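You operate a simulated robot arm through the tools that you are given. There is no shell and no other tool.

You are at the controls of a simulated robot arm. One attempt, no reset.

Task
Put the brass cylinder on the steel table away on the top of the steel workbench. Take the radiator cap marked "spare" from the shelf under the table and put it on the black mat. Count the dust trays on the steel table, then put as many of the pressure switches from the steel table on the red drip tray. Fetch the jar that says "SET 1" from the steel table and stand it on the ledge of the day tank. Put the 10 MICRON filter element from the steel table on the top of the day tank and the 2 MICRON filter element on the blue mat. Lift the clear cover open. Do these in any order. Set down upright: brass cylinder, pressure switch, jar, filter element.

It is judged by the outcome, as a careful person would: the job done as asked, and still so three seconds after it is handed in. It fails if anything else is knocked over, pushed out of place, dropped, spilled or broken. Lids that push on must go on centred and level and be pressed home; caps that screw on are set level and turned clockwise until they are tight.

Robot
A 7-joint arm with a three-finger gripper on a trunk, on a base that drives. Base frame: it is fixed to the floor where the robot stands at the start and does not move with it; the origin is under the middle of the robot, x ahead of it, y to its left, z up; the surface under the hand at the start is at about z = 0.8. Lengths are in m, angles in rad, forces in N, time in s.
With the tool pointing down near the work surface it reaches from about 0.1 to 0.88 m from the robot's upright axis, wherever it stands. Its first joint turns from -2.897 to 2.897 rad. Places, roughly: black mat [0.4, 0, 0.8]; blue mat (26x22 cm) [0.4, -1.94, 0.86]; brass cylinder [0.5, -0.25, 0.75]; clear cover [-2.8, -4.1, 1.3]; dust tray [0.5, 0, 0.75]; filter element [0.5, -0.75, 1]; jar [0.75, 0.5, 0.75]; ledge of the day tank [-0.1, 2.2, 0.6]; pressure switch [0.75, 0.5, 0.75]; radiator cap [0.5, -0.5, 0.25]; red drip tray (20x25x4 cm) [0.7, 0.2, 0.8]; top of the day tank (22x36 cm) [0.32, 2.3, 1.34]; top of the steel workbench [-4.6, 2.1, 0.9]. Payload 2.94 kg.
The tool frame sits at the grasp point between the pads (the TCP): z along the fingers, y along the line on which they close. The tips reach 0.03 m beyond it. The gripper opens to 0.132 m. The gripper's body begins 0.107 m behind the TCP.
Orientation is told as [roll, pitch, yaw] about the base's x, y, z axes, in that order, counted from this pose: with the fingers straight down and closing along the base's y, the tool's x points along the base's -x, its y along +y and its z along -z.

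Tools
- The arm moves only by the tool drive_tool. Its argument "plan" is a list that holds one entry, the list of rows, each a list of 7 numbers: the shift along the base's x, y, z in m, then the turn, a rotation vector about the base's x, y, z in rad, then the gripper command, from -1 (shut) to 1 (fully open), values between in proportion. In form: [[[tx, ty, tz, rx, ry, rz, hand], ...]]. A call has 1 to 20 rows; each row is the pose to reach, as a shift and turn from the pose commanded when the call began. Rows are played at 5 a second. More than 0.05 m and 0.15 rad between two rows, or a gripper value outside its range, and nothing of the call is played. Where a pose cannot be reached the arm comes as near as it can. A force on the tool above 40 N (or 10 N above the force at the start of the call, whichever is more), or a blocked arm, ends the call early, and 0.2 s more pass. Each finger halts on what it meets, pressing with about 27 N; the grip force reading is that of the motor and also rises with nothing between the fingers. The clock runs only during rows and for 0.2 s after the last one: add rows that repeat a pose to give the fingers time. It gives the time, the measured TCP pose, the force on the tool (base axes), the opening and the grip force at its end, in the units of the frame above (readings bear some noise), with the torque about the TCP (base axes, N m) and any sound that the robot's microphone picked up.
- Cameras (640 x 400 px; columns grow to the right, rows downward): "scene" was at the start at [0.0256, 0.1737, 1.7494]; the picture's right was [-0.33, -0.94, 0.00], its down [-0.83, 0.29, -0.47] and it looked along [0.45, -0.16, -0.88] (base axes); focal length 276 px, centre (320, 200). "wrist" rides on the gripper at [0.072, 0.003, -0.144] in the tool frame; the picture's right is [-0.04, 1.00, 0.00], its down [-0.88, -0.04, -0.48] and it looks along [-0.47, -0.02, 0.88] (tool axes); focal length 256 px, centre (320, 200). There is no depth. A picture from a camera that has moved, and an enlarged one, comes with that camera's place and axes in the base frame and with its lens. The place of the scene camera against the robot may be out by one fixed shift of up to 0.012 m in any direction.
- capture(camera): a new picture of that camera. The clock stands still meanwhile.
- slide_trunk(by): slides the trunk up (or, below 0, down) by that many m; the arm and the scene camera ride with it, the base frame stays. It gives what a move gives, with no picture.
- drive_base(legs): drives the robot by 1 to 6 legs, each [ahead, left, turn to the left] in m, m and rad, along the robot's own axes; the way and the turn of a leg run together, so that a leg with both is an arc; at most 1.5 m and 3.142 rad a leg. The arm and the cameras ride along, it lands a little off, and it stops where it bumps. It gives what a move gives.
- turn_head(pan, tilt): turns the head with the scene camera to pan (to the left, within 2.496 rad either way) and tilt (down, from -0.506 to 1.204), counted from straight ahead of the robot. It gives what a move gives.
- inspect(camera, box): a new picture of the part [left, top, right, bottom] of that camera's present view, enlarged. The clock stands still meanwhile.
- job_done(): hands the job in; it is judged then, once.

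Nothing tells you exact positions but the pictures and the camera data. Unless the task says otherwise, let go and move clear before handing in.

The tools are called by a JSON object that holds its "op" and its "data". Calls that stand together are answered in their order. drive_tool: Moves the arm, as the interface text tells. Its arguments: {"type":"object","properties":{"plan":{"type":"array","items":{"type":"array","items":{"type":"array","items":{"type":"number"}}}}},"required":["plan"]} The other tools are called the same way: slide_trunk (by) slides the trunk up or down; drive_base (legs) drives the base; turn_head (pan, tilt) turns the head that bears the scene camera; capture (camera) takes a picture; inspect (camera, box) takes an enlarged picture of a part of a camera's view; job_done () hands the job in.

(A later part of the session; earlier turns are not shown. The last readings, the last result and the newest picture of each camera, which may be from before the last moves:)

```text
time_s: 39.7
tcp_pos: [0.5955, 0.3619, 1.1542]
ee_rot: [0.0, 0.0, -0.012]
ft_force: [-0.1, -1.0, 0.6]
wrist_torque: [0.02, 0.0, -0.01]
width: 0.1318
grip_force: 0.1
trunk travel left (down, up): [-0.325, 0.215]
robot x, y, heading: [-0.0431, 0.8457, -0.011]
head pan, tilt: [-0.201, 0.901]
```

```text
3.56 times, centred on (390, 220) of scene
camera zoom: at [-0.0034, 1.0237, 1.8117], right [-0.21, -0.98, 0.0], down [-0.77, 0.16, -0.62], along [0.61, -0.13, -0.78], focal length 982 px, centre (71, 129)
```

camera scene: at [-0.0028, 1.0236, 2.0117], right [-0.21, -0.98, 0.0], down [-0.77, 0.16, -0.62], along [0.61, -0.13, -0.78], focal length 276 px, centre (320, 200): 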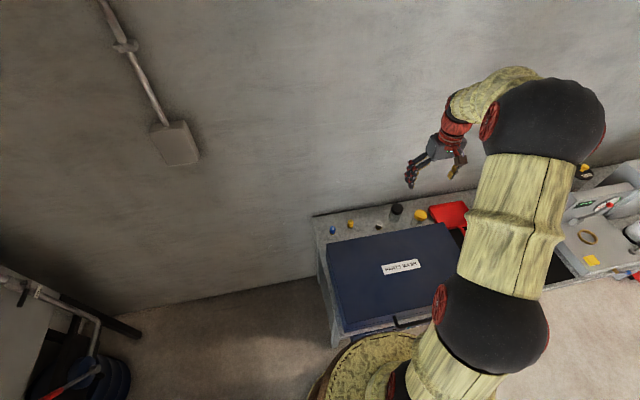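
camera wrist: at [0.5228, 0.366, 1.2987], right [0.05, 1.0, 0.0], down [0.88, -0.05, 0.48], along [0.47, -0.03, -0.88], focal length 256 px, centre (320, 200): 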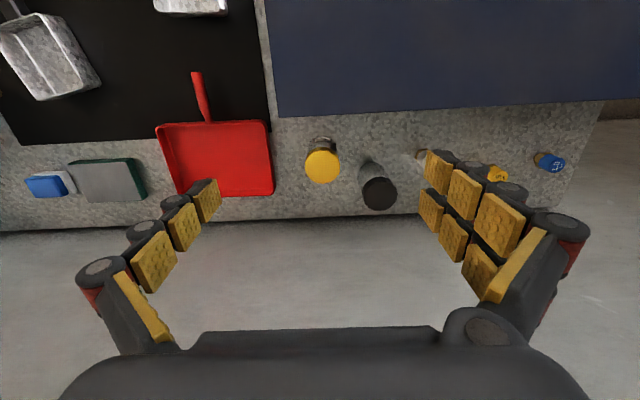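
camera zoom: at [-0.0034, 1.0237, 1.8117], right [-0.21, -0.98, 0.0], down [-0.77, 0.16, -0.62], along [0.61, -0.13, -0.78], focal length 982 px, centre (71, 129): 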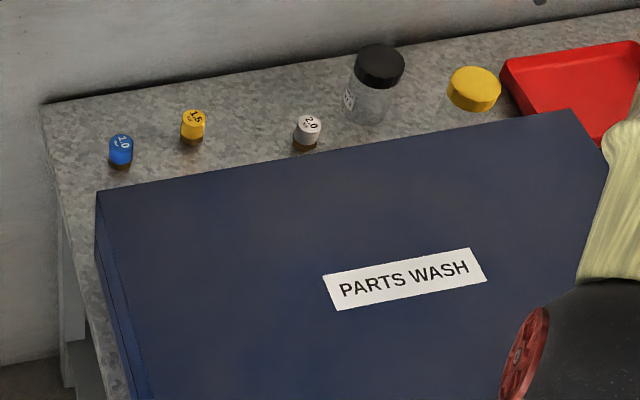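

The yellow-lid jar reads "SAMPLE SET 1", with its lid top at about (0.673, 0.36, 0.89). I'll reposition the base nearer y≈0.5 and turn the gripper so it closes along x, clear of the drip tray and the black jar.

{"op": "drive_base", "data": {"legs": [[0, -0.35, 0]]}}

{"op": "drive_tool", "data": {"plan": [[[0.01, 0.04, 0, 0, 0, 0.14, 1], [0.02, 0.08, 0, 0, 0, 0.28, 1], [0.03, 0.12, 0, 0, 0, 0.42, 1], [0.04, 0.16, 0, 0, 0, 0.56, 1], [0.05, 0.2, 0, 0, 0, 0.7, 1], [0.06, 0.24, 0, 0, 0, 0.84, 1], [0.07, 0.28, 0, 0, 0, 0.98, 1], [0.08, 0.32, 0, 0, 0, 1.12, 1], [0.08, 0.34, 0, 0, 0, 1.26, 1], [0.08, 0.35, 0, 0, 0, 1.4, 1], [0.08, 0.35, 0, 0, 0, 1.54, 1], [0.08, 0.35, 0, 0, 0, 1.58, 1], [0.08, 0.35, 0, 0, 0, 1.58, 1]]]}}

{"op": "capture", "data": {"camera": "wrist"}}

{"op": "capture", "data": {"camera": "scene"}}

```text
time_s: 42.0
tcp_pos: [0.5925, 0.0118, 1.1542]
ee_rot: [-0.001, 0.001, -0.011]
ft_force: [0.3, -0.5, -0.7]
wrist_torque: [0.03, 0.02, -0.03]
width: 0.132
grip_force: 0.1
trunk travel left (down, up): [-0.325, 0.215]
robot x, y, heading: [-0.0456, 0.4936, -0.01]
head pan, tilt: [-0.201, 0.901]
```

```text
time_s: 44.8
tcp_pos: [0.6715, 0.363, 1.1562]
ee_rot: [0.0, 0.0, 1.57]
ft_force: [-0.4, 0.5, -0.2]
wrist_torque: [0.0, -0.03, 0.01]
width: 0.1322
grip_force: 0.0
trunk travel left (down, up): [-0.325, 0.215]
robot x, y, heading: [-0.0479, 0.5002, -0.01]
head pan, tilt: [-0.201, 0.901]
```

```text
taken
camera wrist: at [0.6677, 0.2916, 1.2981], right [-1.0, 0.04, 0.0], down [0.04, 0.88, 0.48], along [0.02, 0.47, -0.88], focal length 256 px, centre (320, 200)
```

wrist: 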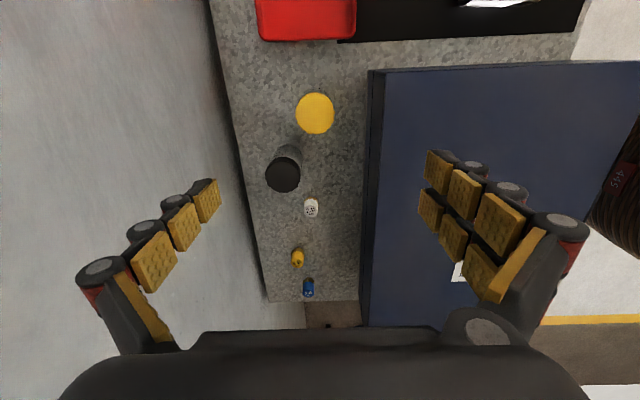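

```text
taken
camera scene: at [-0.0063, 0.6756, 1.8116], right [-0.21, -0.98, 0.0], down [-0.77, 0.16, -0.62], along [0.61, -0.13, -0.78], focal length 276 px, centre (320, 200)
```

scene: 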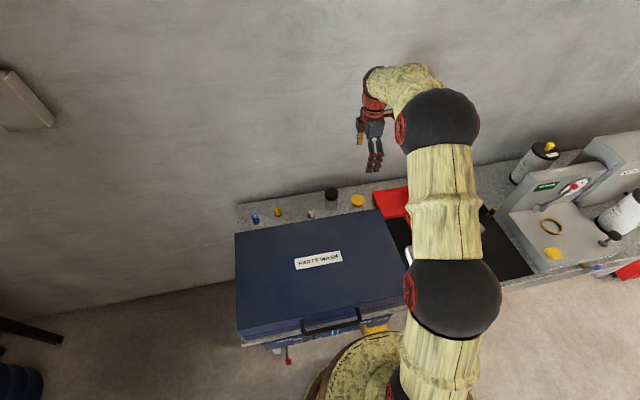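

The jar centres at about (0.677, 0.359). I'll descend with a 0.1 m opening to z≈0.85.

{"op": "drive_tool", "data": {"plan": [[[0.004, -0.003, -0.045, 0, 0, 0, 0.55], [0.004, -0.003, -0.09, 0, 0, 0, 0.55], [0.004, -0.003, -0.135, 0, 0, 0, 0.55], [0.004, -0.003, -0.18, 0, 0, 0, 0.55], [0.004, -0.003, -0.21, 0, 0, 0, 0.55], [0.004, -0.003, -0.21, 0, 0, 0, 0.55]]]}}

{"op": "capture", "data": {"camera": "wrist"}}

{"op": "capture", "data": {"camera": "scene"}}

```text
time_s: 46.2
tcp_pos: [0.6782, 0.3608, 0.9458]
ee_rot: [0.001, -0.002, 1.57]
ft_force: [-0.4, -1.3, 0.4]
wrist_torque: [0.0, 0.02, 0.0]
width: 0.1025
grip_force: 0.2
trunk travel left (down, up): [-0.325, 0.215]
robot x, y, heading: [-0.0494, 0.4966, -0.007]
head pan, tilt: [-0.201, 0.901]
```

```text
taken
camera wrist: at [0.6735, 0.2888, 1.0883], right [-1.0, 0.04, 0.0], down [0.04, 0.88, 0.48], along [0.02, 0.47, -0.88], focal length 256 px, centre (320, 200)
```

wrist: 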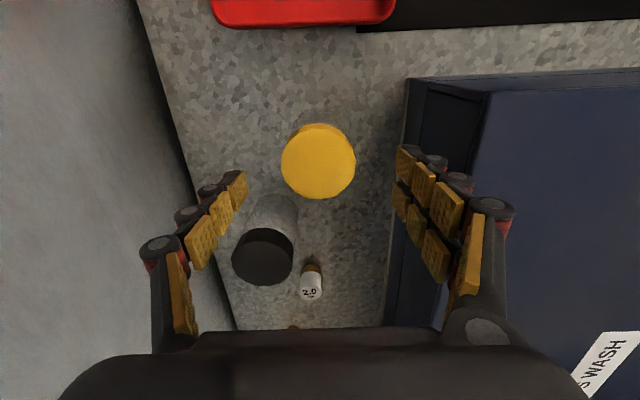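

```text
taken
camera scene: at [-0.0063, 0.6755, 1.8117], right [-0.21, -0.98, 0.0], down [-0.77, 0.16, -0.62], along [0.61, -0.13, -0.78], focal length 276 px, centre (320, 200)
```

scene: 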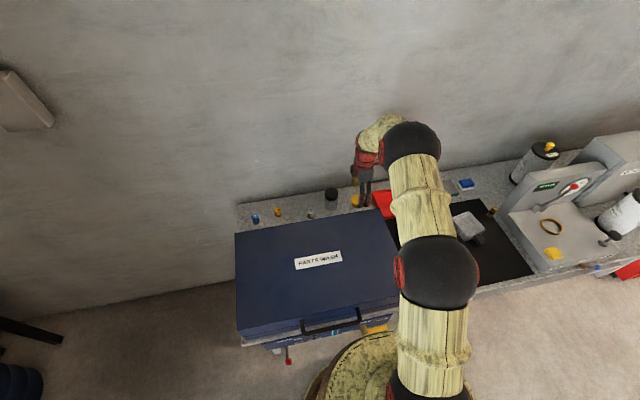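

{"op": "drive_tool", "data": {"plan": [[[0, -0.001, -0.04, 0, 0, 0, 0.55], [0, -0.001, -0.08, 0, 0, 0, 0.55], [0, -0.001, -0.1, 0, 0, 0, 0.55], [0, -0.001, -0.1, 0, 0, 0, 0.55]]]}}

{"op": "capture", "data": {"camera": "wrist"}}

{"op": "inspect", "data": {"camera": "scene", "box": [300, 130, 420, 230]}}

```text
time_s: 47.2
tcp_pos: [0.6762, 0.3597, 0.8438]
ee_rot: [0.0, 0.0, 1.571]
ft_force: [0.9, -0.2, -0.5]
wrist_torque: [-0.01, 0.03, 0.0]
width: 0.1024
grip_force: 0.1
trunk travel left (down, up): [-0.325, 0.215]
robot x, y, heading: [-0.0468, 0.4935, -0.011]
head pan, tilt: [-0.201, 0.901]
```

```text
taken
camera wrist: at [0.6724, 0.2879, 0.9876], right [-1.0, 0.04, 0.0], down [0.04, 0.88, 0.48], along [0.02, 0.47, -0.88], focal length 256 px, centre (320, 200)
```

wrist: 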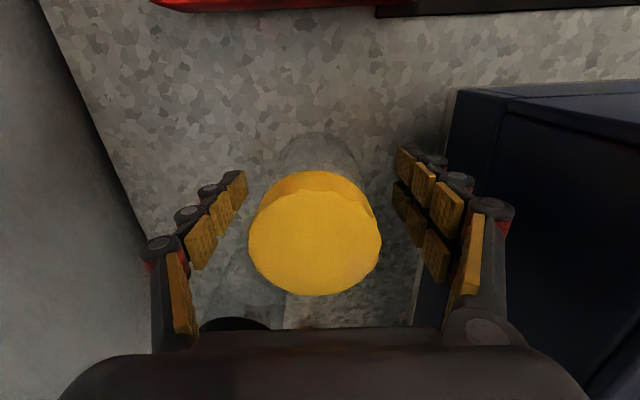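

```text
4.00 times, centred on (360, 180) of scene
camera zoom: at [-0.0063, 0.6755, 1.8117], right [-0.21, -0.98, 0.0], down [-0.77, 0.16, -0.62], along [0.61, -0.13, -0.78], focal length 1105 px, centre (160, 280)
```

zoom: 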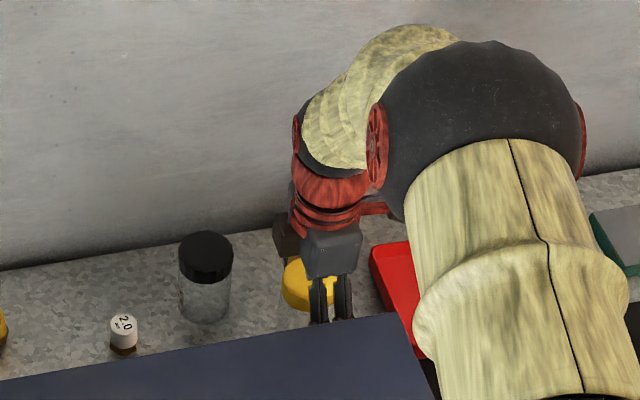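

The jar sits centred between the pads. I'll close and lift slightly.

{"op": "drive_tool", "data": {"plan": [[[0, 0, -0.004, 0, 0, 0, -1], [0, 0, -0.004, 0, 0, 0, -1], [0, 0, -0.004, 0, 0, 0, -1], [0, 0, -0.004, 0, 0, 0, -1], [0, 0, -0.004, 0, 0, 0, -1], [0, 0, -0.004, 0, 0, 0, -1]]]}}

{"op": "drive_tool", "data": {"plan": [[[0, 0, 0.01, 0, 0, 0, -1], [0, 0, 0.03, 0, 0, 0, -1], [0, 0, 0.07, 0, 0, 0, -1], [0, 0, 0.11, 0, 0, 0, -1], [0, 0, 0.15, 0, 0, 0, -1], [0, 0, 0.19, 0, 0, 0, -1], [0, 0, 0.19, 0, 0, 0, -1]]]}}

{"op": "capture", "data": {"camera": "wrist"}}

```text
time_s: 48.6
tcp_pos: [0.6772, 0.3587, 0.8407]
ee_rot: [-0.003, 0.0, 1.571]
ft_force: [0.5, 0.2, 0.7]
wrist_torque: [-0.01, -0.05, 0.04]
width: 0.0573
grip_force: 26.9
trunk travel left (down, up): [-0.325, 0.215]
robot x, y, heading: [-0.046, 0.4972, -0.013]
head pan, tilt: [-0.201, 0.901]
```

```text
time_s: 50.2
tcp_pos: [0.6774, 0.3593, 1.0306]
ee_rot: [0.0, -0.002, 1.571]
ft_force: [-0.2, 0.0, -0.5]
wrist_torque: [-0.01, 0.03, -0.02]
width: 0.0575
grip_force: 27.0
trunk travel left (down, up): [-0.325, 0.215]
robot x, y, heading: [-0.0467, 0.5019, -0.009]
head pan, tilt: [-0.201, 0.901]
```

```text
taken
camera wrist: at [0.6727, 0.287, 1.1737], right [-1.0, 0.04, 0.0], down [0.04, 0.88, 0.48], along [0.02, 0.47, -0.88], focal length 256 px, centre (320, 200)
```

wrist: 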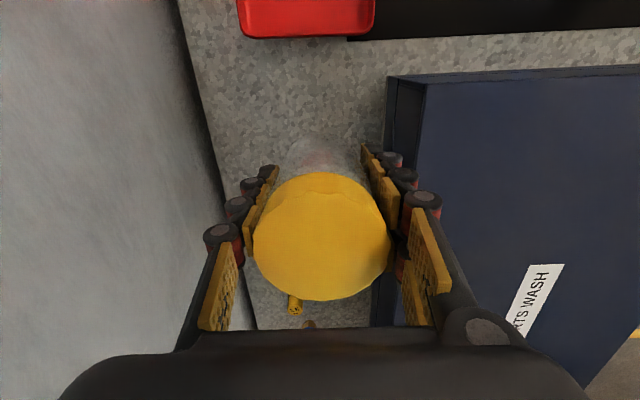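

The jar is held. I'll raise it, retract it over the washer, then back off, turn left and look at the day tank.

{"op": "drive_tool", "data": {"plan": [[[0, 0, 0.04, 0, 0, 0, -1], [0, 0, 0.08, 0, 0, 0, -1], [0, 0, 0.12, 0, 0, 0, -1], [-0.04, 0.01, 0.14, 0, 0, 0, -1], [-0.08, 0.03, 0.14, 0, 0, 0, -1], [-0.12, 0.05, 0.14, 0, 0, 0, -1], [-0.16, 0.07, 0.14, 0, 0, 0, -1], [-0.2, 0.09, 0.14, 0, 0, 0, -1], [-0.23, 0.1, 0.14, 0, 0, 0, -1], [-0.23, 0.1, 0.14, 0, 0, 0, -1]]]}}

{"op": "drive_base", "data": {"legs": [[-0.35, 0, 0], [0, 0, 1.58], [0.5, -0.25, 0]]}}

{"op": "turn_head", "data": {"pan": 0.1, "tilt": 0.7}}

{"op": "capture", "data": {"camera": "scene"}}

{"op": "capture", "data": {"camera": "wrist"}}

```text
time_s: 52.4
tcp_pos: [0.4457, 0.4584, 1.1706]
ee_rot: [0.0, 0.001, 1.569]
ft_force: [0.3, -0.7, -1.3]
wrist_torque: [0.02, -0.01, 0.0]
width: 0.0574
grip_force: 27.2
trunk travel left (down, up): [-0.325, 0.215]
robot x, y, heading: [-0.0471, 0.4931, -0.009]
head pan, tilt: [-0.201, 0.901]
```

```text
time_s: 61.3
tcp_pos: [-0.1137, 1.4971, 1.1717]
ee_rot: [0.0, -0.002, -3.132]
ft_force: [0.4, 0.6, -1.3]
wrist_torque: [-0.04, 0.02, -0.05]
width: 0.057
grip_force: 27.5
trunk travel left (down, up): [-0.325, 0.215]
robot x, y, heading: [-0.1442, 1.0075, 1.568]
head pan, tilt: [-0.201, 0.901]
```

```text
time_s: 62.1
tcp_pos: [-0.1144, 1.4973, 1.1711]
ee_rot: [0.0, -0.001, -3.133]
ft_force: [0.0, 0.7, -0.5]
wrist_torque: [0.0, 0.01, -0.02]
width: 0.0571
grip_force: 26.8
trunk travel left (down, up): [-0.325, 0.215]
robot x, y, heading: [-0.148, 1.0026, 1.573]
head pan, tilt: [0.099, 0.7]
```

```text
taken
camera scene: at [-0.3509, 1.0639, 1.8278], right [1.0, 0.1, 0.0], down [0.06, -0.64, -0.76], along [-0.07, 0.76, -0.64], focal length 276 px, centre (320, 200)
```

scene: 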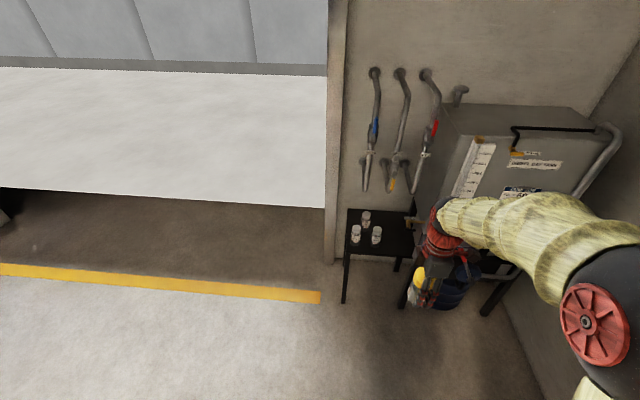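

```text
taken
camera wrist: at [-0.0433, 1.495, 1.3144], right [-0.03, -1.0, 0.0], down [-0.88, 0.03, 0.48], along [-0.47, 0.02, -0.88], focal length 256 px, centre (320, 200)
```

wrist: 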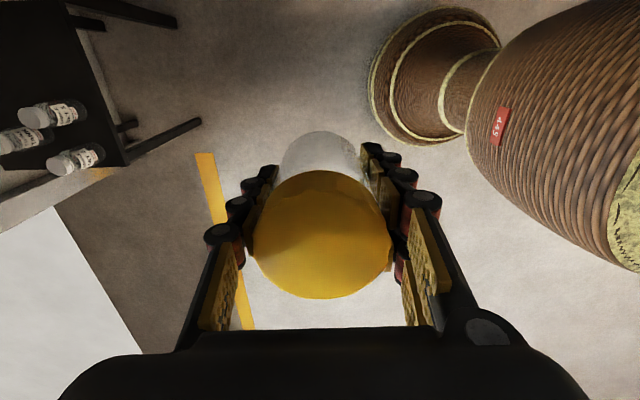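

{"op": "inspect", "data": {"camera": "scene", "box": [320, 180, 480, 280]}}

{"op": "inspect", "data": {"camera": "scene", "box": [400, 90, 640, 240]}}

{"op": "inspect", "data": {"camera": "wrist", "box": [0, 0, 240, 200]}}

```text
4.00 times, centred on (400, 230) of scene
camera zoom: at [-0.3509, 1.0639, 1.8278], right [1.0, 0.1, 0.0], down [0.06, -0.64, -0.76], along [-0.07, 0.76, -0.64], focal length 1105 px, centre (0, 80)
```

zoom: 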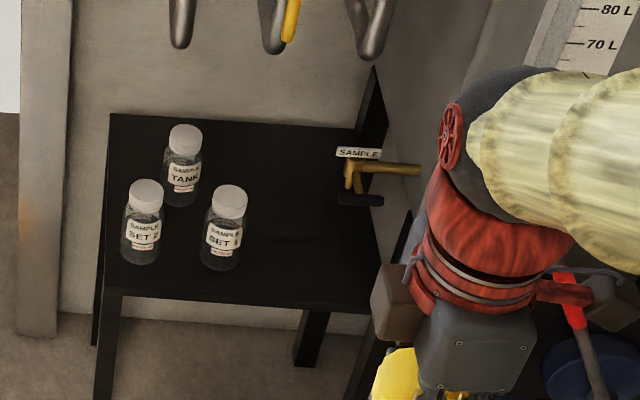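

```text
2.67 times, centred on (520, 165) of scene
camera zoom: at [-0.3509, 1.0639, 1.8278], right [1.0, 0.1, 0.0], down [0.06, -0.64, -0.76], along [-0.07, 0.76, -0.64], focal length 737 px, centre (-213, 293)
```

zoom: 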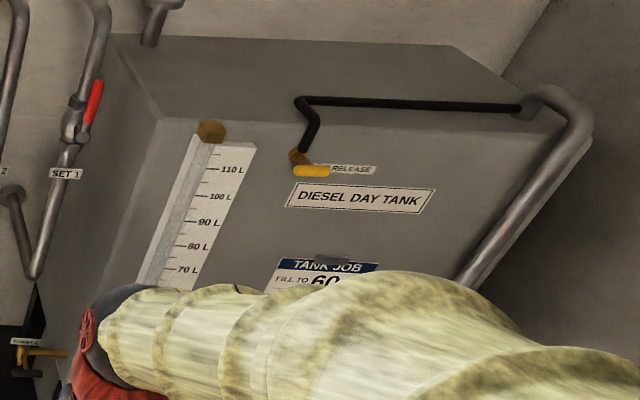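

```text
2.00 times, centred on (120, 100) of wrist
camera zoom: at [-0.0433, 1.495, 1.3144], right [-0.03, -1.0, 0.0], down [-0.88, 0.03, 0.48], along [-0.47, 0.02, -0.88], focal length 512 px, centre (720, 400)
```

zoom: 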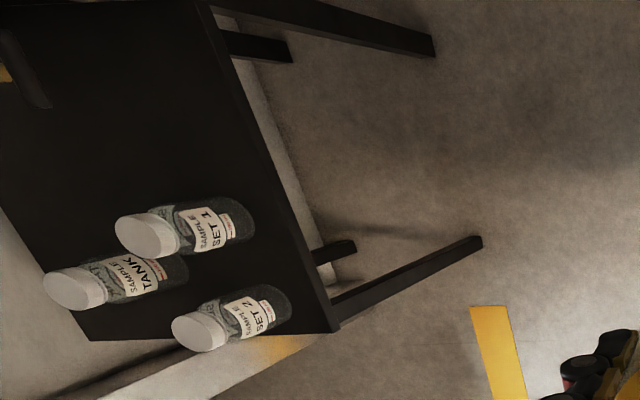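

The ledge spans about x −0.29…0.11, y 2.07…2.45 and carries three jars; I'll aim for the free front-right spot at about (−0.02, 2.12). I'll rotate the gripper to face it and approach.

{"op": "drive_tool", "data": {"plan": [[[0, 0, 0, 0, 0, -0.14, -1], [0, 0, 0, 0, 0, -0.28, -1], [0, 0, 0, 0, 0, -0.42, -1], [0, 0, 0, 0, 0, -0.56, -1], [0, 0, 0, 0, 0, -0.7, -1], [0, 0, 0, 0, 0, -0.84, -1], [0, 0, 0, 0, 0, -0.98, -1], [0, 0, 0, 0, 0, -1.12, -1], [0, 0, 0, 0, 0, -1.26, -1], [0, 0, 0, 0, 0, -1.4, -1], [0, 0, 0, 0, 0, -1.54, -1], [0, 0, 0, 0, 0, -1.58, -1]]]}}

{"op": "drive_base", "data": {"legs": [[0.4, 0, 0]]}}

{"op": "capture", "data": {"camera": "wrist"}}

{"op": "turn_head", "data": {"pan": -0.1, "tilt": 0.85}}

{"op": "capture", "data": {"camera": "scene"}}

```text
time_s: 64.7
tcp_pos: [-0.1149, 1.497, 1.1719]
ee_rot: [0.0, 0.001, 1.568]
ft_force: [0.0, 0.1, 0.4]
wrist_torque: [0.02, 0.03, -0.01]
width: 0.057
grip_force: 27.1
trunk travel left (down, up): [-0.325, 0.215]
robot x, y, heading: [-0.1496, 1.0026, 1.575]
head pan, tilt: [0.099, 0.7]
```

```text
time_s: 67.2
tcp_pos: [-0.1145, 1.8983, 1.1717]
ee_rot: [0.001, 0.002, 1.57]
ft_force: [-0.2, -0.1, 0.5]
wrist_torque: [-0.05, 0.02, 0.0]
width: 0.0567
grip_force: 26.7
trunk travel left (down, up): [-0.325, 0.215]
robot x, y, heading: [-0.1469, 1.4022, 1.571]
head pan, tilt: [0.099, 0.7]
```

```text
taken
camera wrist: at [-0.1187, 1.8269, 1.3142], right [-1.0, 0.04, 0.0], down [0.04, 0.88, 0.47], along [0.02, 0.47, -0.88], focal length 256 px, centre (320, 200)
```

wrist: 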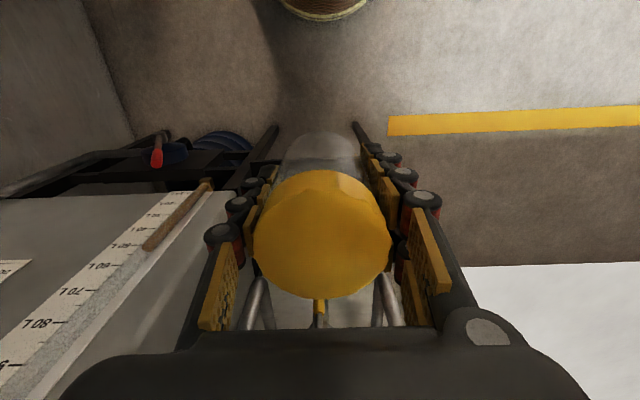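

```text
time_s: 68.0
tcp_pos: [-0.1145, 1.8977, 1.1703]
ee_rot: [-0.001, 0.003, 1.571]
ft_force: [0.2, 0.6, -1.0]
wrist_torque: [-0.02, 0.01, 0.03]
width: 0.0567
grip_force: 27.1
trunk travel left (down, up): [-0.325, 0.215]
robot x, y, heading: [-0.1457, 1.4058, 1.57]
head pan, tilt: [-0.099, 0.85]
```

```text
taken
camera scene: at [-0.3345, 1.4586, 1.8156], right [1.0, -0.1, 0.0], down [-0.07, -0.75, -0.66], along [0.07, 0.66, -0.75], focal length 276 px, centre (320, 200)
```

scene: 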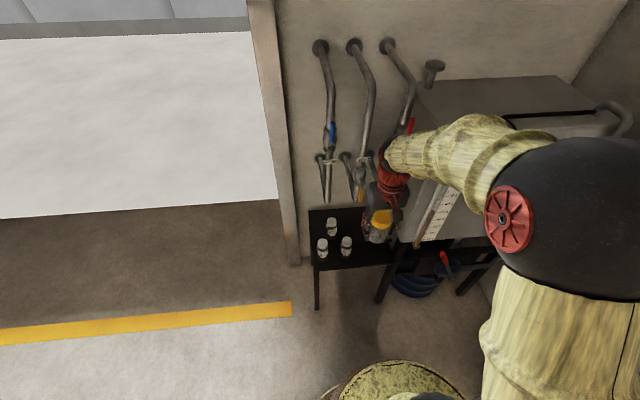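

{"op": "inspect", "data": {"camera": "scene", "box": [290, 140, 470, 260]}}

{"op": "slide_trunk", "data": {"by": -0.25}}

{"op": "capture", "data": {"camera": "wrist"}}

{"op": "capture", "data": {"camera": "scene"}}

```text
3.33 times, centred on (380, 200) of scene
camera zoom: at [-0.3345, 1.4586, 1.8156], right [1.0, -0.1, 0.0], down [-0.07, -0.75, -0.66], along [0.07, 0.66, -0.75], focal length 921 px, centre (120, 200)
```

zoom: 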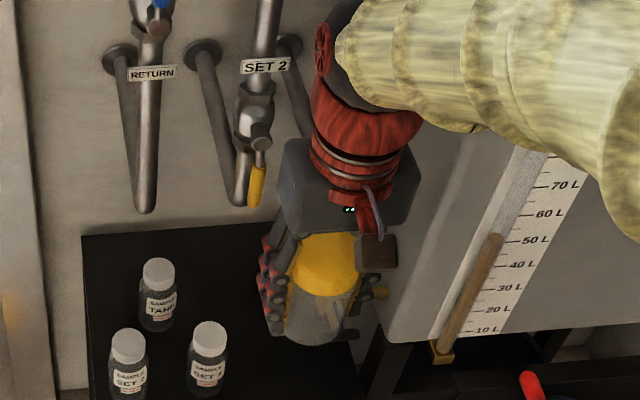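

```text
time_s: 70.5
tcp_pos: [-0.1147, 1.8971, 0.922]
ee_rot: [0.0, 0.0, 1.571]
ft_force: [-0.2, 0.4, -0.2]
wrist_torque: [0.0, -0.01, 0.0]
width: 0.0568
grip_force: 27.4
trunk travel left (down, up): [-0.075, 0.465]
robot x, y, heading: [-0.1482, 1.4041, 1.572]
head pan, tilt: [-0.099, 0.85]
```

```text
taken
camera wrist: at [-0.1186, 1.8262, 1.0647], right [-1.0, 0.04, 0.0], down [0.04, 0.88, 0.48], along [0.02, 0.47, -0.88], focal length 256 px, centre (320, 200)
```

wrist: 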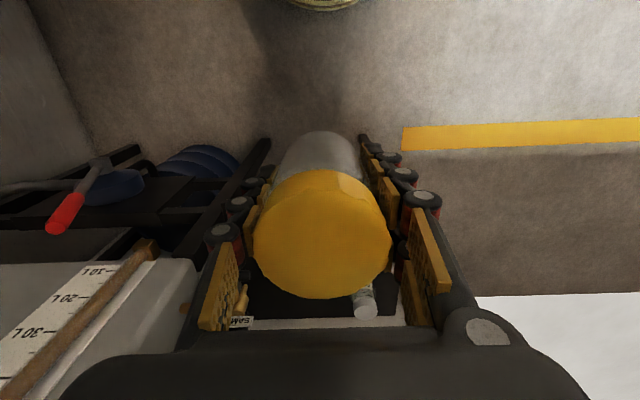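

```text
taken
camera scene: at [-0.3345, 1.4583, 1.5656], right [0.99, -0.1, 0.0], down [-0.08, -0.75, -0.66], along [0.07, 0.66, -0.75], focal length 276 px, centre (320, 200)
```

scene: 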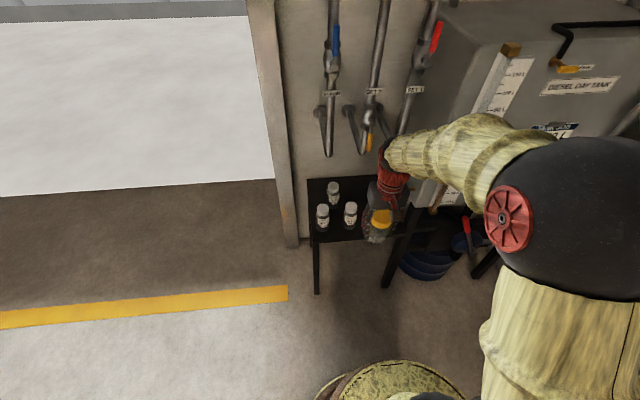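

The tap is near (0.04, 2.20, 0.73) and the tank side near x≈0.10, so (−0.03, 2.13) is clear. I'll move above it and start down.

{"op": "drive_tool", "data": {"plan": [[[0.02, 0.04, 0, 0, 0, 0, -1], [0.04, 0.08, 0, 0, 0, 0, -1], [0.06, 0.12, 0, 0, 0, 0, -1], [0.075, 0.16, 0, 0, 0, 0, -1], [0.085, 0.2, 0, 0, 0, 0, -1], [0.085, 0.233, 0, 0, 0, 0, -1], [0.085, 0.233, -0.04, 0, 0, 0, -1], [0.085, 0.233, -0.08, 0, 0, 0, -1], [0.085, 0.233, -0.12, 0, 0, 0, -1], [0.085, 0.233, -0.16, 0, 0, 0, -1], [0.085, 0.233, -0.18, 0, 0, 0, -1], [0.085, 0.233, -0.18, 0, 0, 0, -1]]]}}

{"op": "capture", "data": {"camera": "wrist"}}

{"op": "inspect", "data": {"camera": "scene", "box": [290, 130, 450, 230]}}

```text
time_s: 72.4
tcp_pos: [-0.0287, 2.1318, 0.8506]
ee_rot: [-0.002, -0.002, 1.57]
ft_force: [0.5, 0.0, 4.1]
wrist_torque: [0.0, -0.18, 0.02]
width: 0.0566
grip_force: 26.8
trunk travel left (down, up): [-0.075, 0.465]
robot x, y, heading: [-0.146, 1.405, 1.564]
head pan, tilt: [-0.099, 0.85]
stopped in row 9: the force on the tool passed its limit at 63 N (the readings are from after the stop); the commanded pose is now the measured one
```

```text
taken
camera wrist: at [-0.0331, 2.0595, 0.994], right [-1.0, 0.05, 0.0], down [0.04, 0.88, 0.48], along [0.02, 0.48, -0.88], focal length 256 px, centre (320, 200)
```

wrist: 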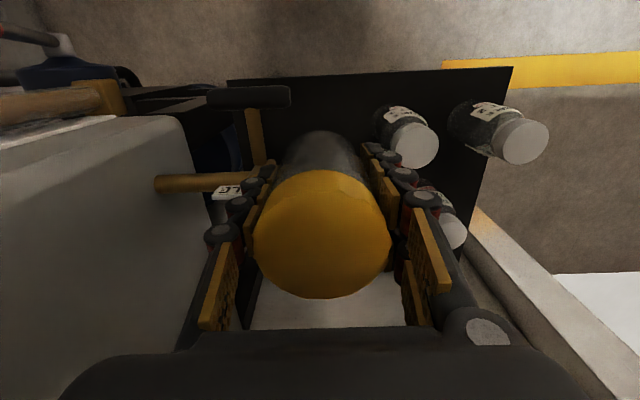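

```text
4.00 times, centred on (370, 180) of scene
camera zoom: at [-0.3345, 1.4584, 1.5656], right [0.99, -0.1, 0.0], down [-0.08, -0.75, -0.66], along [0.07, 0.66, -0.75], focal length 1105 px, centre (120, 280)
```

zoom: 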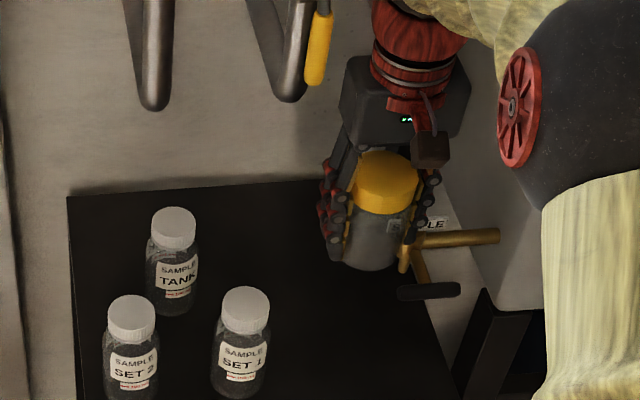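

The finger met the sample tap's T-handle, which is around (0.02, 2.085, 0.80). I'll rise, check that nothing moved, and turn the gripper to close along y. I'll use the slot at x≈−0.06, between the SET 1 jar and the tap.

{"op": "drive_tool", "data": {"plan": [[[0, 0, 0.03, 0, 0, 0, -1], [-0.01, -0.02, 0.06, 0, 0, 0, -1], [-0.02, -0.05, 0.08, 0, 0, -0.12, -1], [-0.03, -0.08, 0.08, 0, 0, -0.26, -1], [-0.03, -0.12, 0.08, 0, 0, -0.4, -1], [-0.03, -0.14, 0.08, 0, 0, -0.54, -1], [-0.03, -0.14, 0.08, 0, 0, -0.68, -1], [-0.03, -0.14, 0.08, 0, 0, -0.82, -1], [-0.03, -0.14, 0.08, 0, 0, -0.96, -1], [-0.03, -0.14, 0.08, 0, 0, -1.1, -1], [-0.03, -0.14, 0.08, 0, 0, -1.24, -1], [-0.03, -0.14, 0.08, 0, 0, -1.38, -1], [-0.03, -0.14, 0.08, 0, 0, -1.5, -1], [-0.03, -0.14, 0.08, 0, 0, -1.57, -1], [-0.03, -0.14, 0.08, 0, 0, -1.57, -1]]]}}

{"op": "capture", "data": {"camera": "wrist"}}

{"op": "inspect", "data": {"camera": "scene", "box": [290, 130, 450, 230]}}

```text
time_s: 75.6
tcp_pos: [-0.0596, 1.9896, 0.9289]
ee_rot: [-0.002, 0.001, -0.003]
ft_force: [0.2, -1.0, -0.4]
wrist_torque: [0.02, -0.01, 0.01]
width: 0.0569
grip_force: 26.9
trunk travel left (down, up): [-0.075, 0.465]
robot x, y, heading: [-0.145, 1.4032, 1.568]
head pan, tilt: [-0.099, 0.85]
```

```text
taken
camera wrist: at [-0.1319, 1.995, 1.0729], right [0.05, 1.0, 0.0], down [0.88, -0.04, 0.48], along [0.48, -0.02, -0.88], focal length 256 px, centre (320, 200)
```

wrist: 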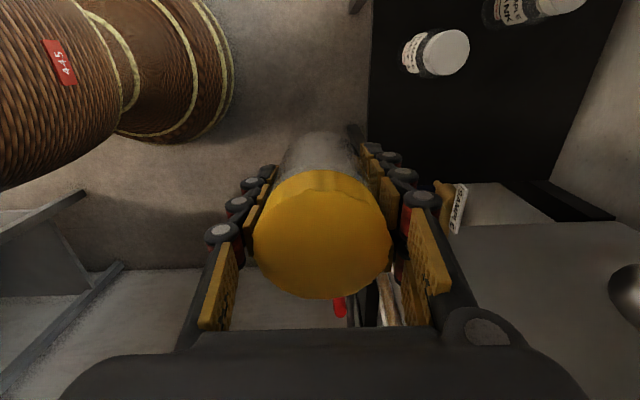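

```text
4.00 times, centred on (370, 180) of scene
camera zoom: at [-0.3344, 1.4585, 1.5655], right [0.99, -0.1, 0.0], down [-0.08, -0.75, -0.66], along [0.07, 0.66, -0.75], focal length 1105 px, centre (120, 280)
```

zoom: 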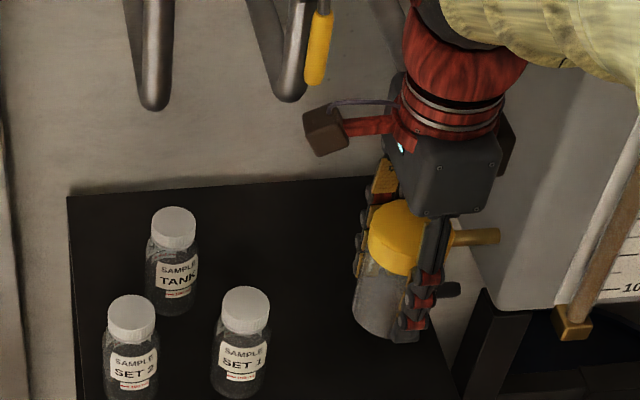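

I'll step the arm left to see the tap clearly and localize its handle.

{"op": "drive_tool", "data": {"plan": [[[-0.05, -0.03, 0.02, 0, 0, 0, -1], [-0.1, -0.06, 0.04, 0, 0, 0, -1], [-0.14, -0.1, 0.04, 0, 0, 0, -1], [-0.14, -0.1, 0.04, 0, 0, 0, -1]]]}}

{"op": "inspect", "data": {"camera": "wrist", "box": [360, 100, 640, 275]}}

{"op": "inspect", "data": {"camera": "scene", "box": [310, 140, 470, 240]}}

```text
refused: row 1 steps farther than a row can; nothing moved
```

```text
2.29 times, centred on (500, 188) of wrist
camera zoom: at [-0.1319, 1.995, 1.0729], right [0.05, 1.0, 0.0], down [0.88, -0.04, 0.48], along [0.48, -0.02, -0.88], focal length 585 px, centre (-91, 229)
```

zoom: 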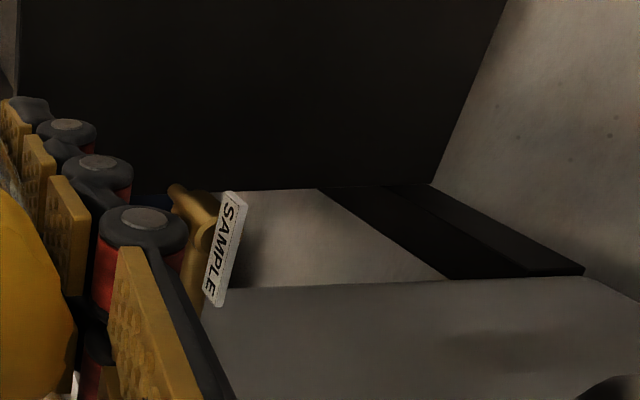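

```text
4.00 times, centred on (390, 190) of scene
camera zoom: at [-0.3344, 1.4585, 1.5655], right [0.99, -0.1, 0.0], down [-0.08, -0.75, -0.66], along [0.07, 0.66, -0.75], focal length 1105 px, centre (40, 240)
```

zoom: 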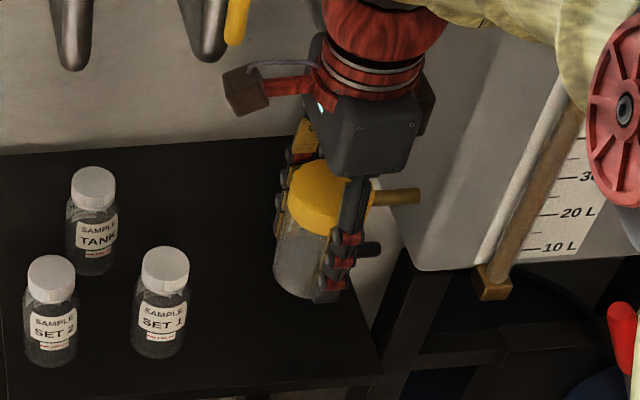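

{"op": "drive_tool", "data": {"plan": [[[-0.03, -0.02, 0.01, 0, 0, 0, -1], [-0.06, -0.04, 0.02, 0, 0, 0, -1], [-0.09, -0.06, 0.03, 0, 0, 0, -1], [-0.12, -0.08, 0.04, 0, 0, 0, -1], [-0.15, -0.1, 0.04, 0, 0, 0, -1], [-0.15, -0.1, 0.04, 0, 0, 0, -1]]]}}

{"op": "inspect", "data": {"camera": "wrist", "box": [360, 100, 640, 275]}}

{"op": "inspect", "data": {"camera": "scene", "box": [310, 140, 470, 240]}}

```text
time_s: 77.0
tcp_pos: [-0.2078, 1.8899, 0.969]
ee_rot: [-0.003, -0.002, -0.001]
ft_force: [-0.2, 0.5, -0.3]
wrist_torque: [0.04, -0.01, -0.01]
width: 0.0566
grip_force: 26.9
trunk travel left (down, up): [-0.075, 0.465]
robot x, y, heading: [-0.1449, 1.4042, 1.574]
head pan, tilt: [-0.099, 0.85]
```

```text
2.29 times, centred on (500, 188) of wrist
camera zoom: at [-0.2823, 1.8941, 1.1133], right [0.04, 1.0, 0.0], down [0.88, -0.04, 0.48], along [0.48, -0.02, -0.88], focal length 585 px, centre (-91, 229)
```

zoom: 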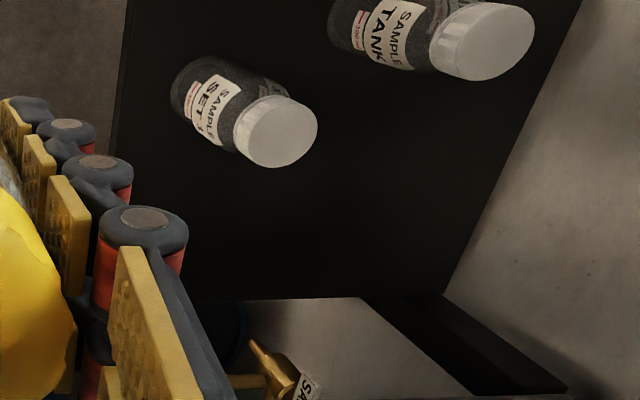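

```text
4.00 times, centred on (390, 190) of scene
camera zoom: at [-0.3348, 1.4581, 1.5655], right [0.99, -0.1, 0.0], down [-0.07, -0.75, -0.66], along [0.07, 0.66, -0.75], focal length 1105 px, centre (40, 240)
```

zoom: 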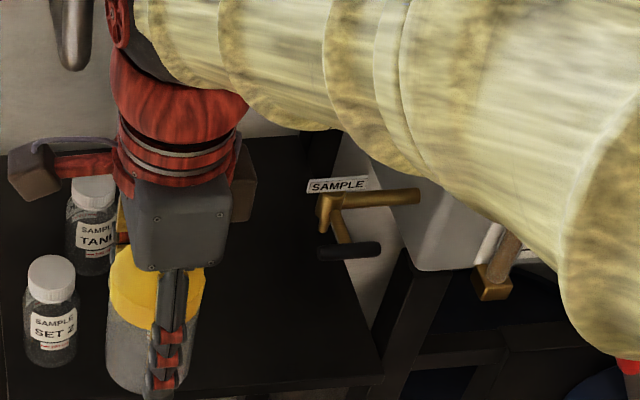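

Contact evidence puts the tap at z≈0.8, x≥−0.012. The slot at (−0.066, 2.12) is clear, so I'll descend there with the gripper closing along y.

{"op": "drive_tool", "data": {"plan": [[[0.03, 0.035, 0, 0, 0, 0, -1], [0.06, 0.07, 0, 0, 0, 0, -1], [0.09, 0.105, 0, 0, 0, 0, -1], [0.115, 0.14, 0, 0, 0, 0, -1], [0.135, 0.175, 0, 0, 0, 0, -1], [0.142, 0.21, 0, 0, 0, 0, -1], [0.142, 0.23, 0, 0, 0, 0, -1], [0.142, 0.23, -0.04, 0, 0, 0, -1], [0.142, 0.23, -0.08, 0, 0, 0, -1], [0.142, 0.23, -0.12, 0, 0, 0, -1], [0.142, 0.23, -0.12, 0, 0, 0, -1]]]}}

{"op": "capture", "data": {"camera": "wrist"}}

{"op": "inspect", "data": {"camera": "scene", "box": [310, 140, 470, 240]}}

```text
time_s: 78.4
tcp_pos: [-0.0658, 2.0995, 0.9692]
ee_rot: [-0.01, -0.002, 0.001]
ft_force: [-0.2, -8.6, 2.5]
wrist_torque: [1.51, 0.07, 0.24]
width: 0.0569
grip_force: 26.7
trunk travel left (down, up): [-0.075, 0.465]
robot x, y, heading: [-0.146, 1.4052, 1.575]
head pan, tilt: [-0.099, 0.85]
stopped in row 7: the force on the tool passed its limit at 71 N (the readings are from after the stop); the commanded pose is now the measured one
```

```text
taken
camera wrist: at [-0.14, 2.1045, 1.1124], right [0.04, 1.0, -0.01], down [0.88, -0.03, 0.48], along [0.48, -0.03, -0.88], focal length 256 px, centre (320, 200)
```

wrist: 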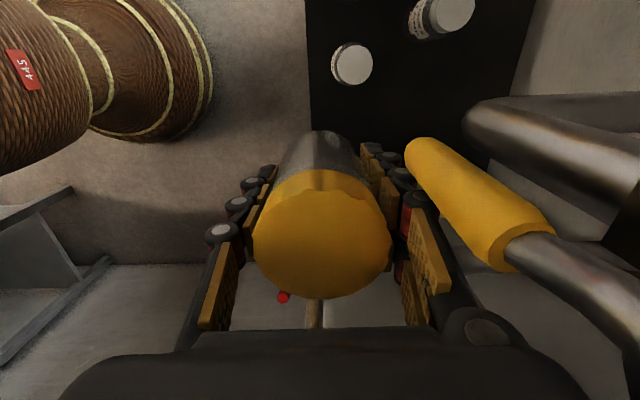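

```text
4.00 times, centred on (390, 190) of scene
camera zoom: at [-0.3345, 1.4569, 1.5656], right [0.99, -0.1, 0.0], down [-0.08, -0.75, -0.66], along [0.07, 0.66, -0.75], focal length 1105 px, centre (40, 240)
```

zoom: 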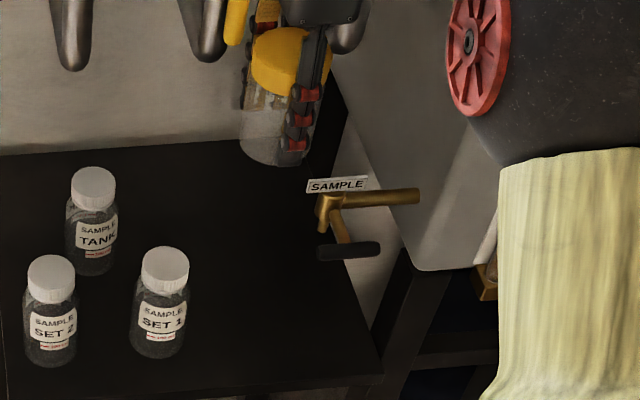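

The gripper's back edge touched the SET 2 pipe's yellow lever at about (−0.10, 2.147, 1.0). With a vertical tool the wrist can't fit under the pipes. I'll back out, check the lever, and later regrasp the jar with the tool tilted 45° so that it comes in from the front.

{"op": "drive_tool", "data": {"plan": [[[0, -0.03, 0, 0, 0, 0, -1], [0, -0.07, 0, 0, 0, 0, -1], [-0.02, -0.11, 0.02, 0, 0, 0, -1], [-0.05, -0.15, 0.03, 0, 0, 0.1, -1], [-0.08, -0.19, 0.03, 0, 0, 0.24, -1], [-0.08, -0.23, 0.03, 0, 0, 0.38, -1], [-0.08, -0.25, 0.03, 0, 0, 0.52, -1], [-0.08, -0.25, 0.03, 0, 0, 0.66, -1], [-0.08, -0.25, 0.03, 0, 0, 0.8, -1], [-0.08, -0.25, 0.03, 0, 0, 0.94, -1], [-0.08, -0.25, 0.03, 0, 0, 1.08, -1], [-0.08, -0.25, 0.03, 0, 0, 1.22, -1], [-0.08, -0.25, 0.03, 0, 0, 1.36, -1], [-0.08, -0.25, 0.03, 0, 0, 1.5, -1], [-0.08, -0.25, 0.03, 0, 0, 1.57, -1], [-0.08, -0.25, 0.03, 0, 0, 1.57, -1]]]}}

{"op": "capture", "data": {"camera": "scene"}}

{"op": "inspect", "data": {"camera": "scene", "box": [290, 30, 450, 130]}}

{"op": "inspect", "data": {"camera": "scene", "box": [290, 130, 450, 230]}}

```text
refused: row 4 steps farther than a row can; nothing moved
```

```text
taken
camera scene: at [-0.3345, 1.4569, 1.5656], right [0.99, -0.1, 0.0], down [-0.08, -0.75, -0.66], along [0.07, 0.66, -0.75], focal length 276 px, centre (320, 200)
```

scene: 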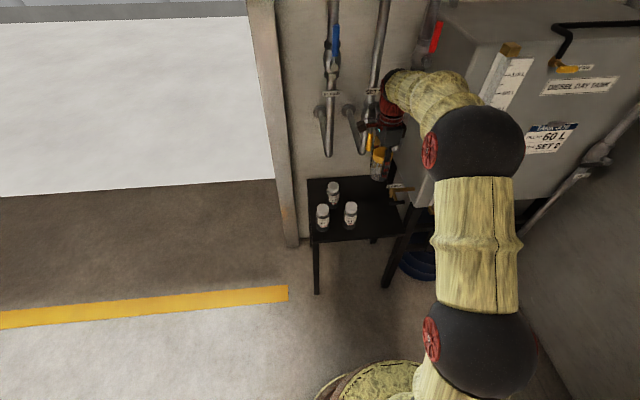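

```text
4.00 times, centred on (370, 80) of scene
camera zoom: at [-0.3345, 1.4569, 1.5656], right [0.99, -0.1, 0.0], down [-0.08, -0.75, -0.66], along [0.07, 0.66, -0.75], focal length 1105 px, centre (120, 680)
```

zoom: 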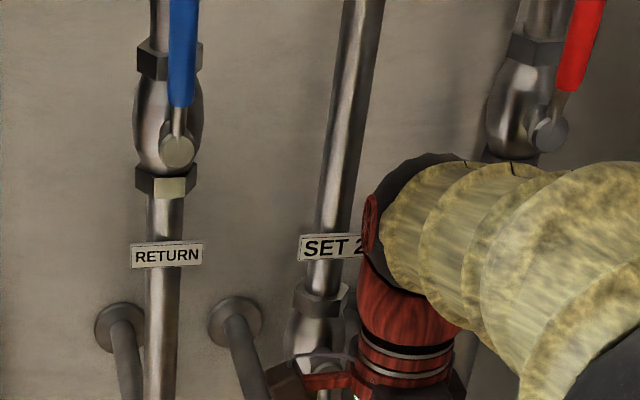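

```text
4.00 times, centred on (370, 180) of scene
camera zoom: at [-0.3345, 1.4569, 1.5656], right [0.99, -0.1, 0.0], down [-0.08, -0.75, -0.66], along [0.07, 0.66, -0.75], focal length 1105 px, centre (120, 280)
```

zoom: 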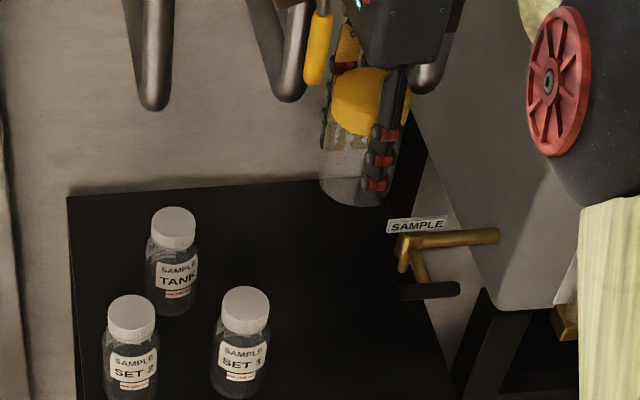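

The yellow lever is in the same place as before. I'll back off with smaller steps.

{"op": "drive_tool", "data": {"plan": [[[0, -0.03, 0, 0, 0, 0, -1], [0, -0.07, 0, 0, 0, 0, -1], [-0.02, -0.1, 0.01, 0, 0, 0, -1], [-0.04, -0.13, 0.02, 0, 0, 0.1, -1], [-0.06, -0.16, 0.03, 0, 0, 0.24, -1], [-0.08, -0.19, 0.03, 0, 0, 0.38, -1], [-0.08, -0.22, 0.03, 0, 0, 0.52, -1], [-0.08, -0.25, 0.03, 0, 0, 0.66, -1], [-0.08, -0.25, 0.03, 0, 0, 0.8, -1], [-0.08, -0.25, 0.03, 0, 0, 0.94, -1], [-0.08, -0.25, 0.03, 0, 0, 1.08, -1], [-0.08, -0.25, 0.03, 0, 0, 1.22, -1], [-0.08, -0.25, 0.03, 0, 0, 1.36, -1], [-0.08, -0.25, 0.03, 0, 0, 1.5, -1], [-0.08, -0.25, 0.03, 0, 0, 1.57, -1], [-0.08, -0.25, 0.03, 0, 0, 1.57, -1]]]}}

{"op": "capture", "data": {"camera": "wrist"}}

{"op": "capture", "data": {"camera": "scene"}}

{"op": "inspect", "data": {"camera": "scene", "box": [290, 80, 450, 240]}}

```text
time_s: 81.8
tcp_pos: [-0.1471, 1.8507, 0.9979]
ee_rot: [-0.012, 0.001, 1.575]
ft_force: [-1.7, 0.4, -0.4]
wrist_torque: [-0.02, -0.01, -0.01]
width: 0.0569
grip_force: 27.4
trunk travel left (down, up): [-0.075, 0.465]
robot x, y, heading: [-0.1462, 1.4062, 1.57]
head pan, tilt: [-0.099, 0.85]
```

```text
taken
camera wrist: at [-0.1524, 1.7789, 1.141], right [-1.0, 0.04, -0.01], down [0.03, 0.88, 0.48], along [0.03, 0.48, -0.88], focal length 256 px, centre (320, 200)
```

wrist: 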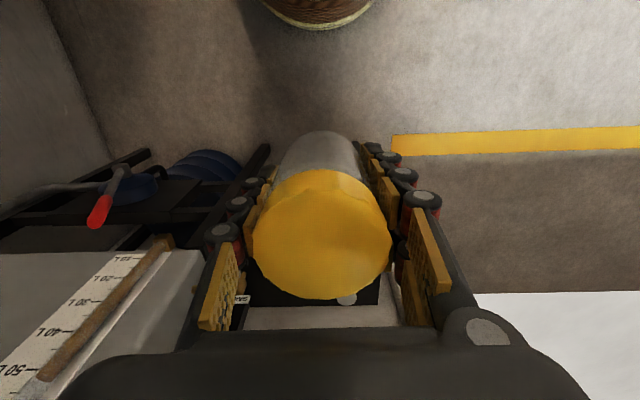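

```text
taken
camera scene: at [-0.3345, 1.4583, 1.5655], right [0.99, -0.1, 0.0], down [-0.08, -0.75, -0.66], along [0.07, 0.66, -0.75], focal length 276 px, centre (320, 200)
```

scene: 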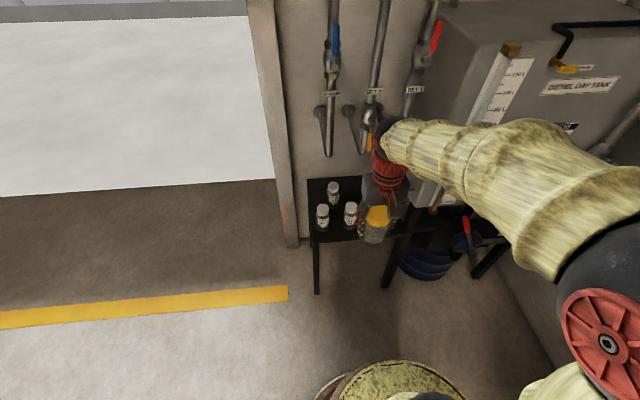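

```text
2.50 times, centred on (370, 160) of scene
camera zoom: at [-0.3345, 1.4583, 1.5655], right [0.99, -0.1, 0.0], down [-0.08, -0.75, -0.66], along [0.07, 0.66, -0.75], focal length 691 px, centre (195, 300)
```

zoom: 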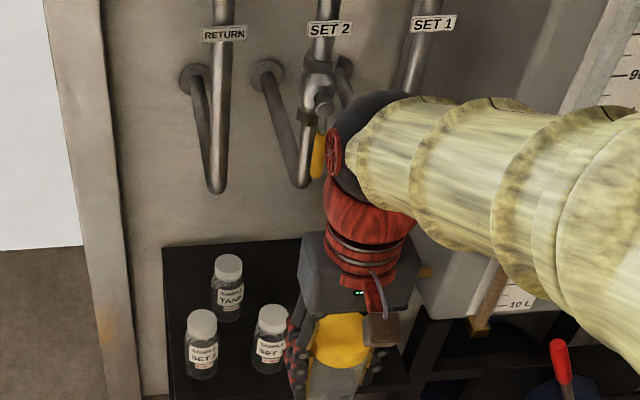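

The pipes and tap look undisturbed. I'll carry the jar back to the mat, set it down, and regrasp it tilted.

{"op": "drive_base", "data": {"legs": [[-0.6, 0.3, 0], [0, 0, -1.57], [0, -0.8, 0], [0.05, 0, 0]]}}

{"op": "turn_head", "data": {"pan": 0.0, "tilt": 0.9}}

{"op": "capture", "data": {"camera": "scene"}}

{"op": "capture", "data": {"camera": "wrist"}}

```text
time_s: 93.8
tcp_pos: [0.0509, 0.0054, 0.9977]
ee_rot: [-0.012, 0.0, 0.012]
ft_force: [-0.3, 0.9, -0.1]
wrist_torque: [0.02, 0.01, 0.0]
width: 0.0571
grip_force: 26.7
trunk travel left (down, up): [-0.075, 0.465]
robot x, y, heading: [-0.3925, -0.0009, 0.009]
head pan, tilt: [-0.099, 0.85]
```

```text
time_s: 94.5
tcp_pos: [0.0514, 0.0055, 0.9981]
ee_rot: [-0.013, 0.0, 0.01]
ft_force: [-0.5, -0.8, -0.7]
wrist_torque: [-0.02, 0.02, -0.03]
width: 0.0565
grip_force: 27.0
trunk travel left (down, up): [-0.075, 0.465]
robot x, y, heading: [-0.3936, 0.0002, 0.011]
head pan, tilt: [0.0, 0.901]
```

```text
taken
camera scene: at [-0.3564, 0.197, 1.5617], right [0.01, -1.0, 0.0], down [-0.78, -0.01, -0.62], along [0.62, 0.01, -0.78], focal length 276 px, centre (320, 200)
```

scene: 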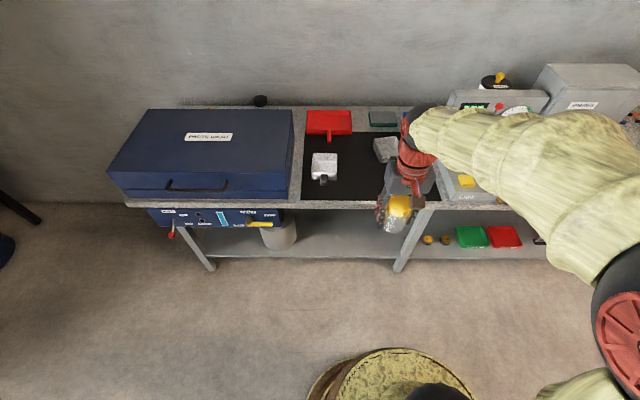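

```text
taken
camera wrist: at [-0.0221, 0.0104, 1.1409], right [0.03, 1.0, -0.01], down [0.88, -0.02, 0.48], along [0.47, -0.03, -0.88], focal length 256 px, centre (320, 200)
```

wrist: 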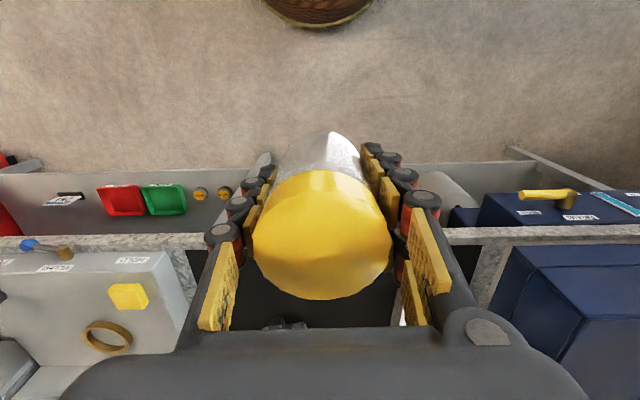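

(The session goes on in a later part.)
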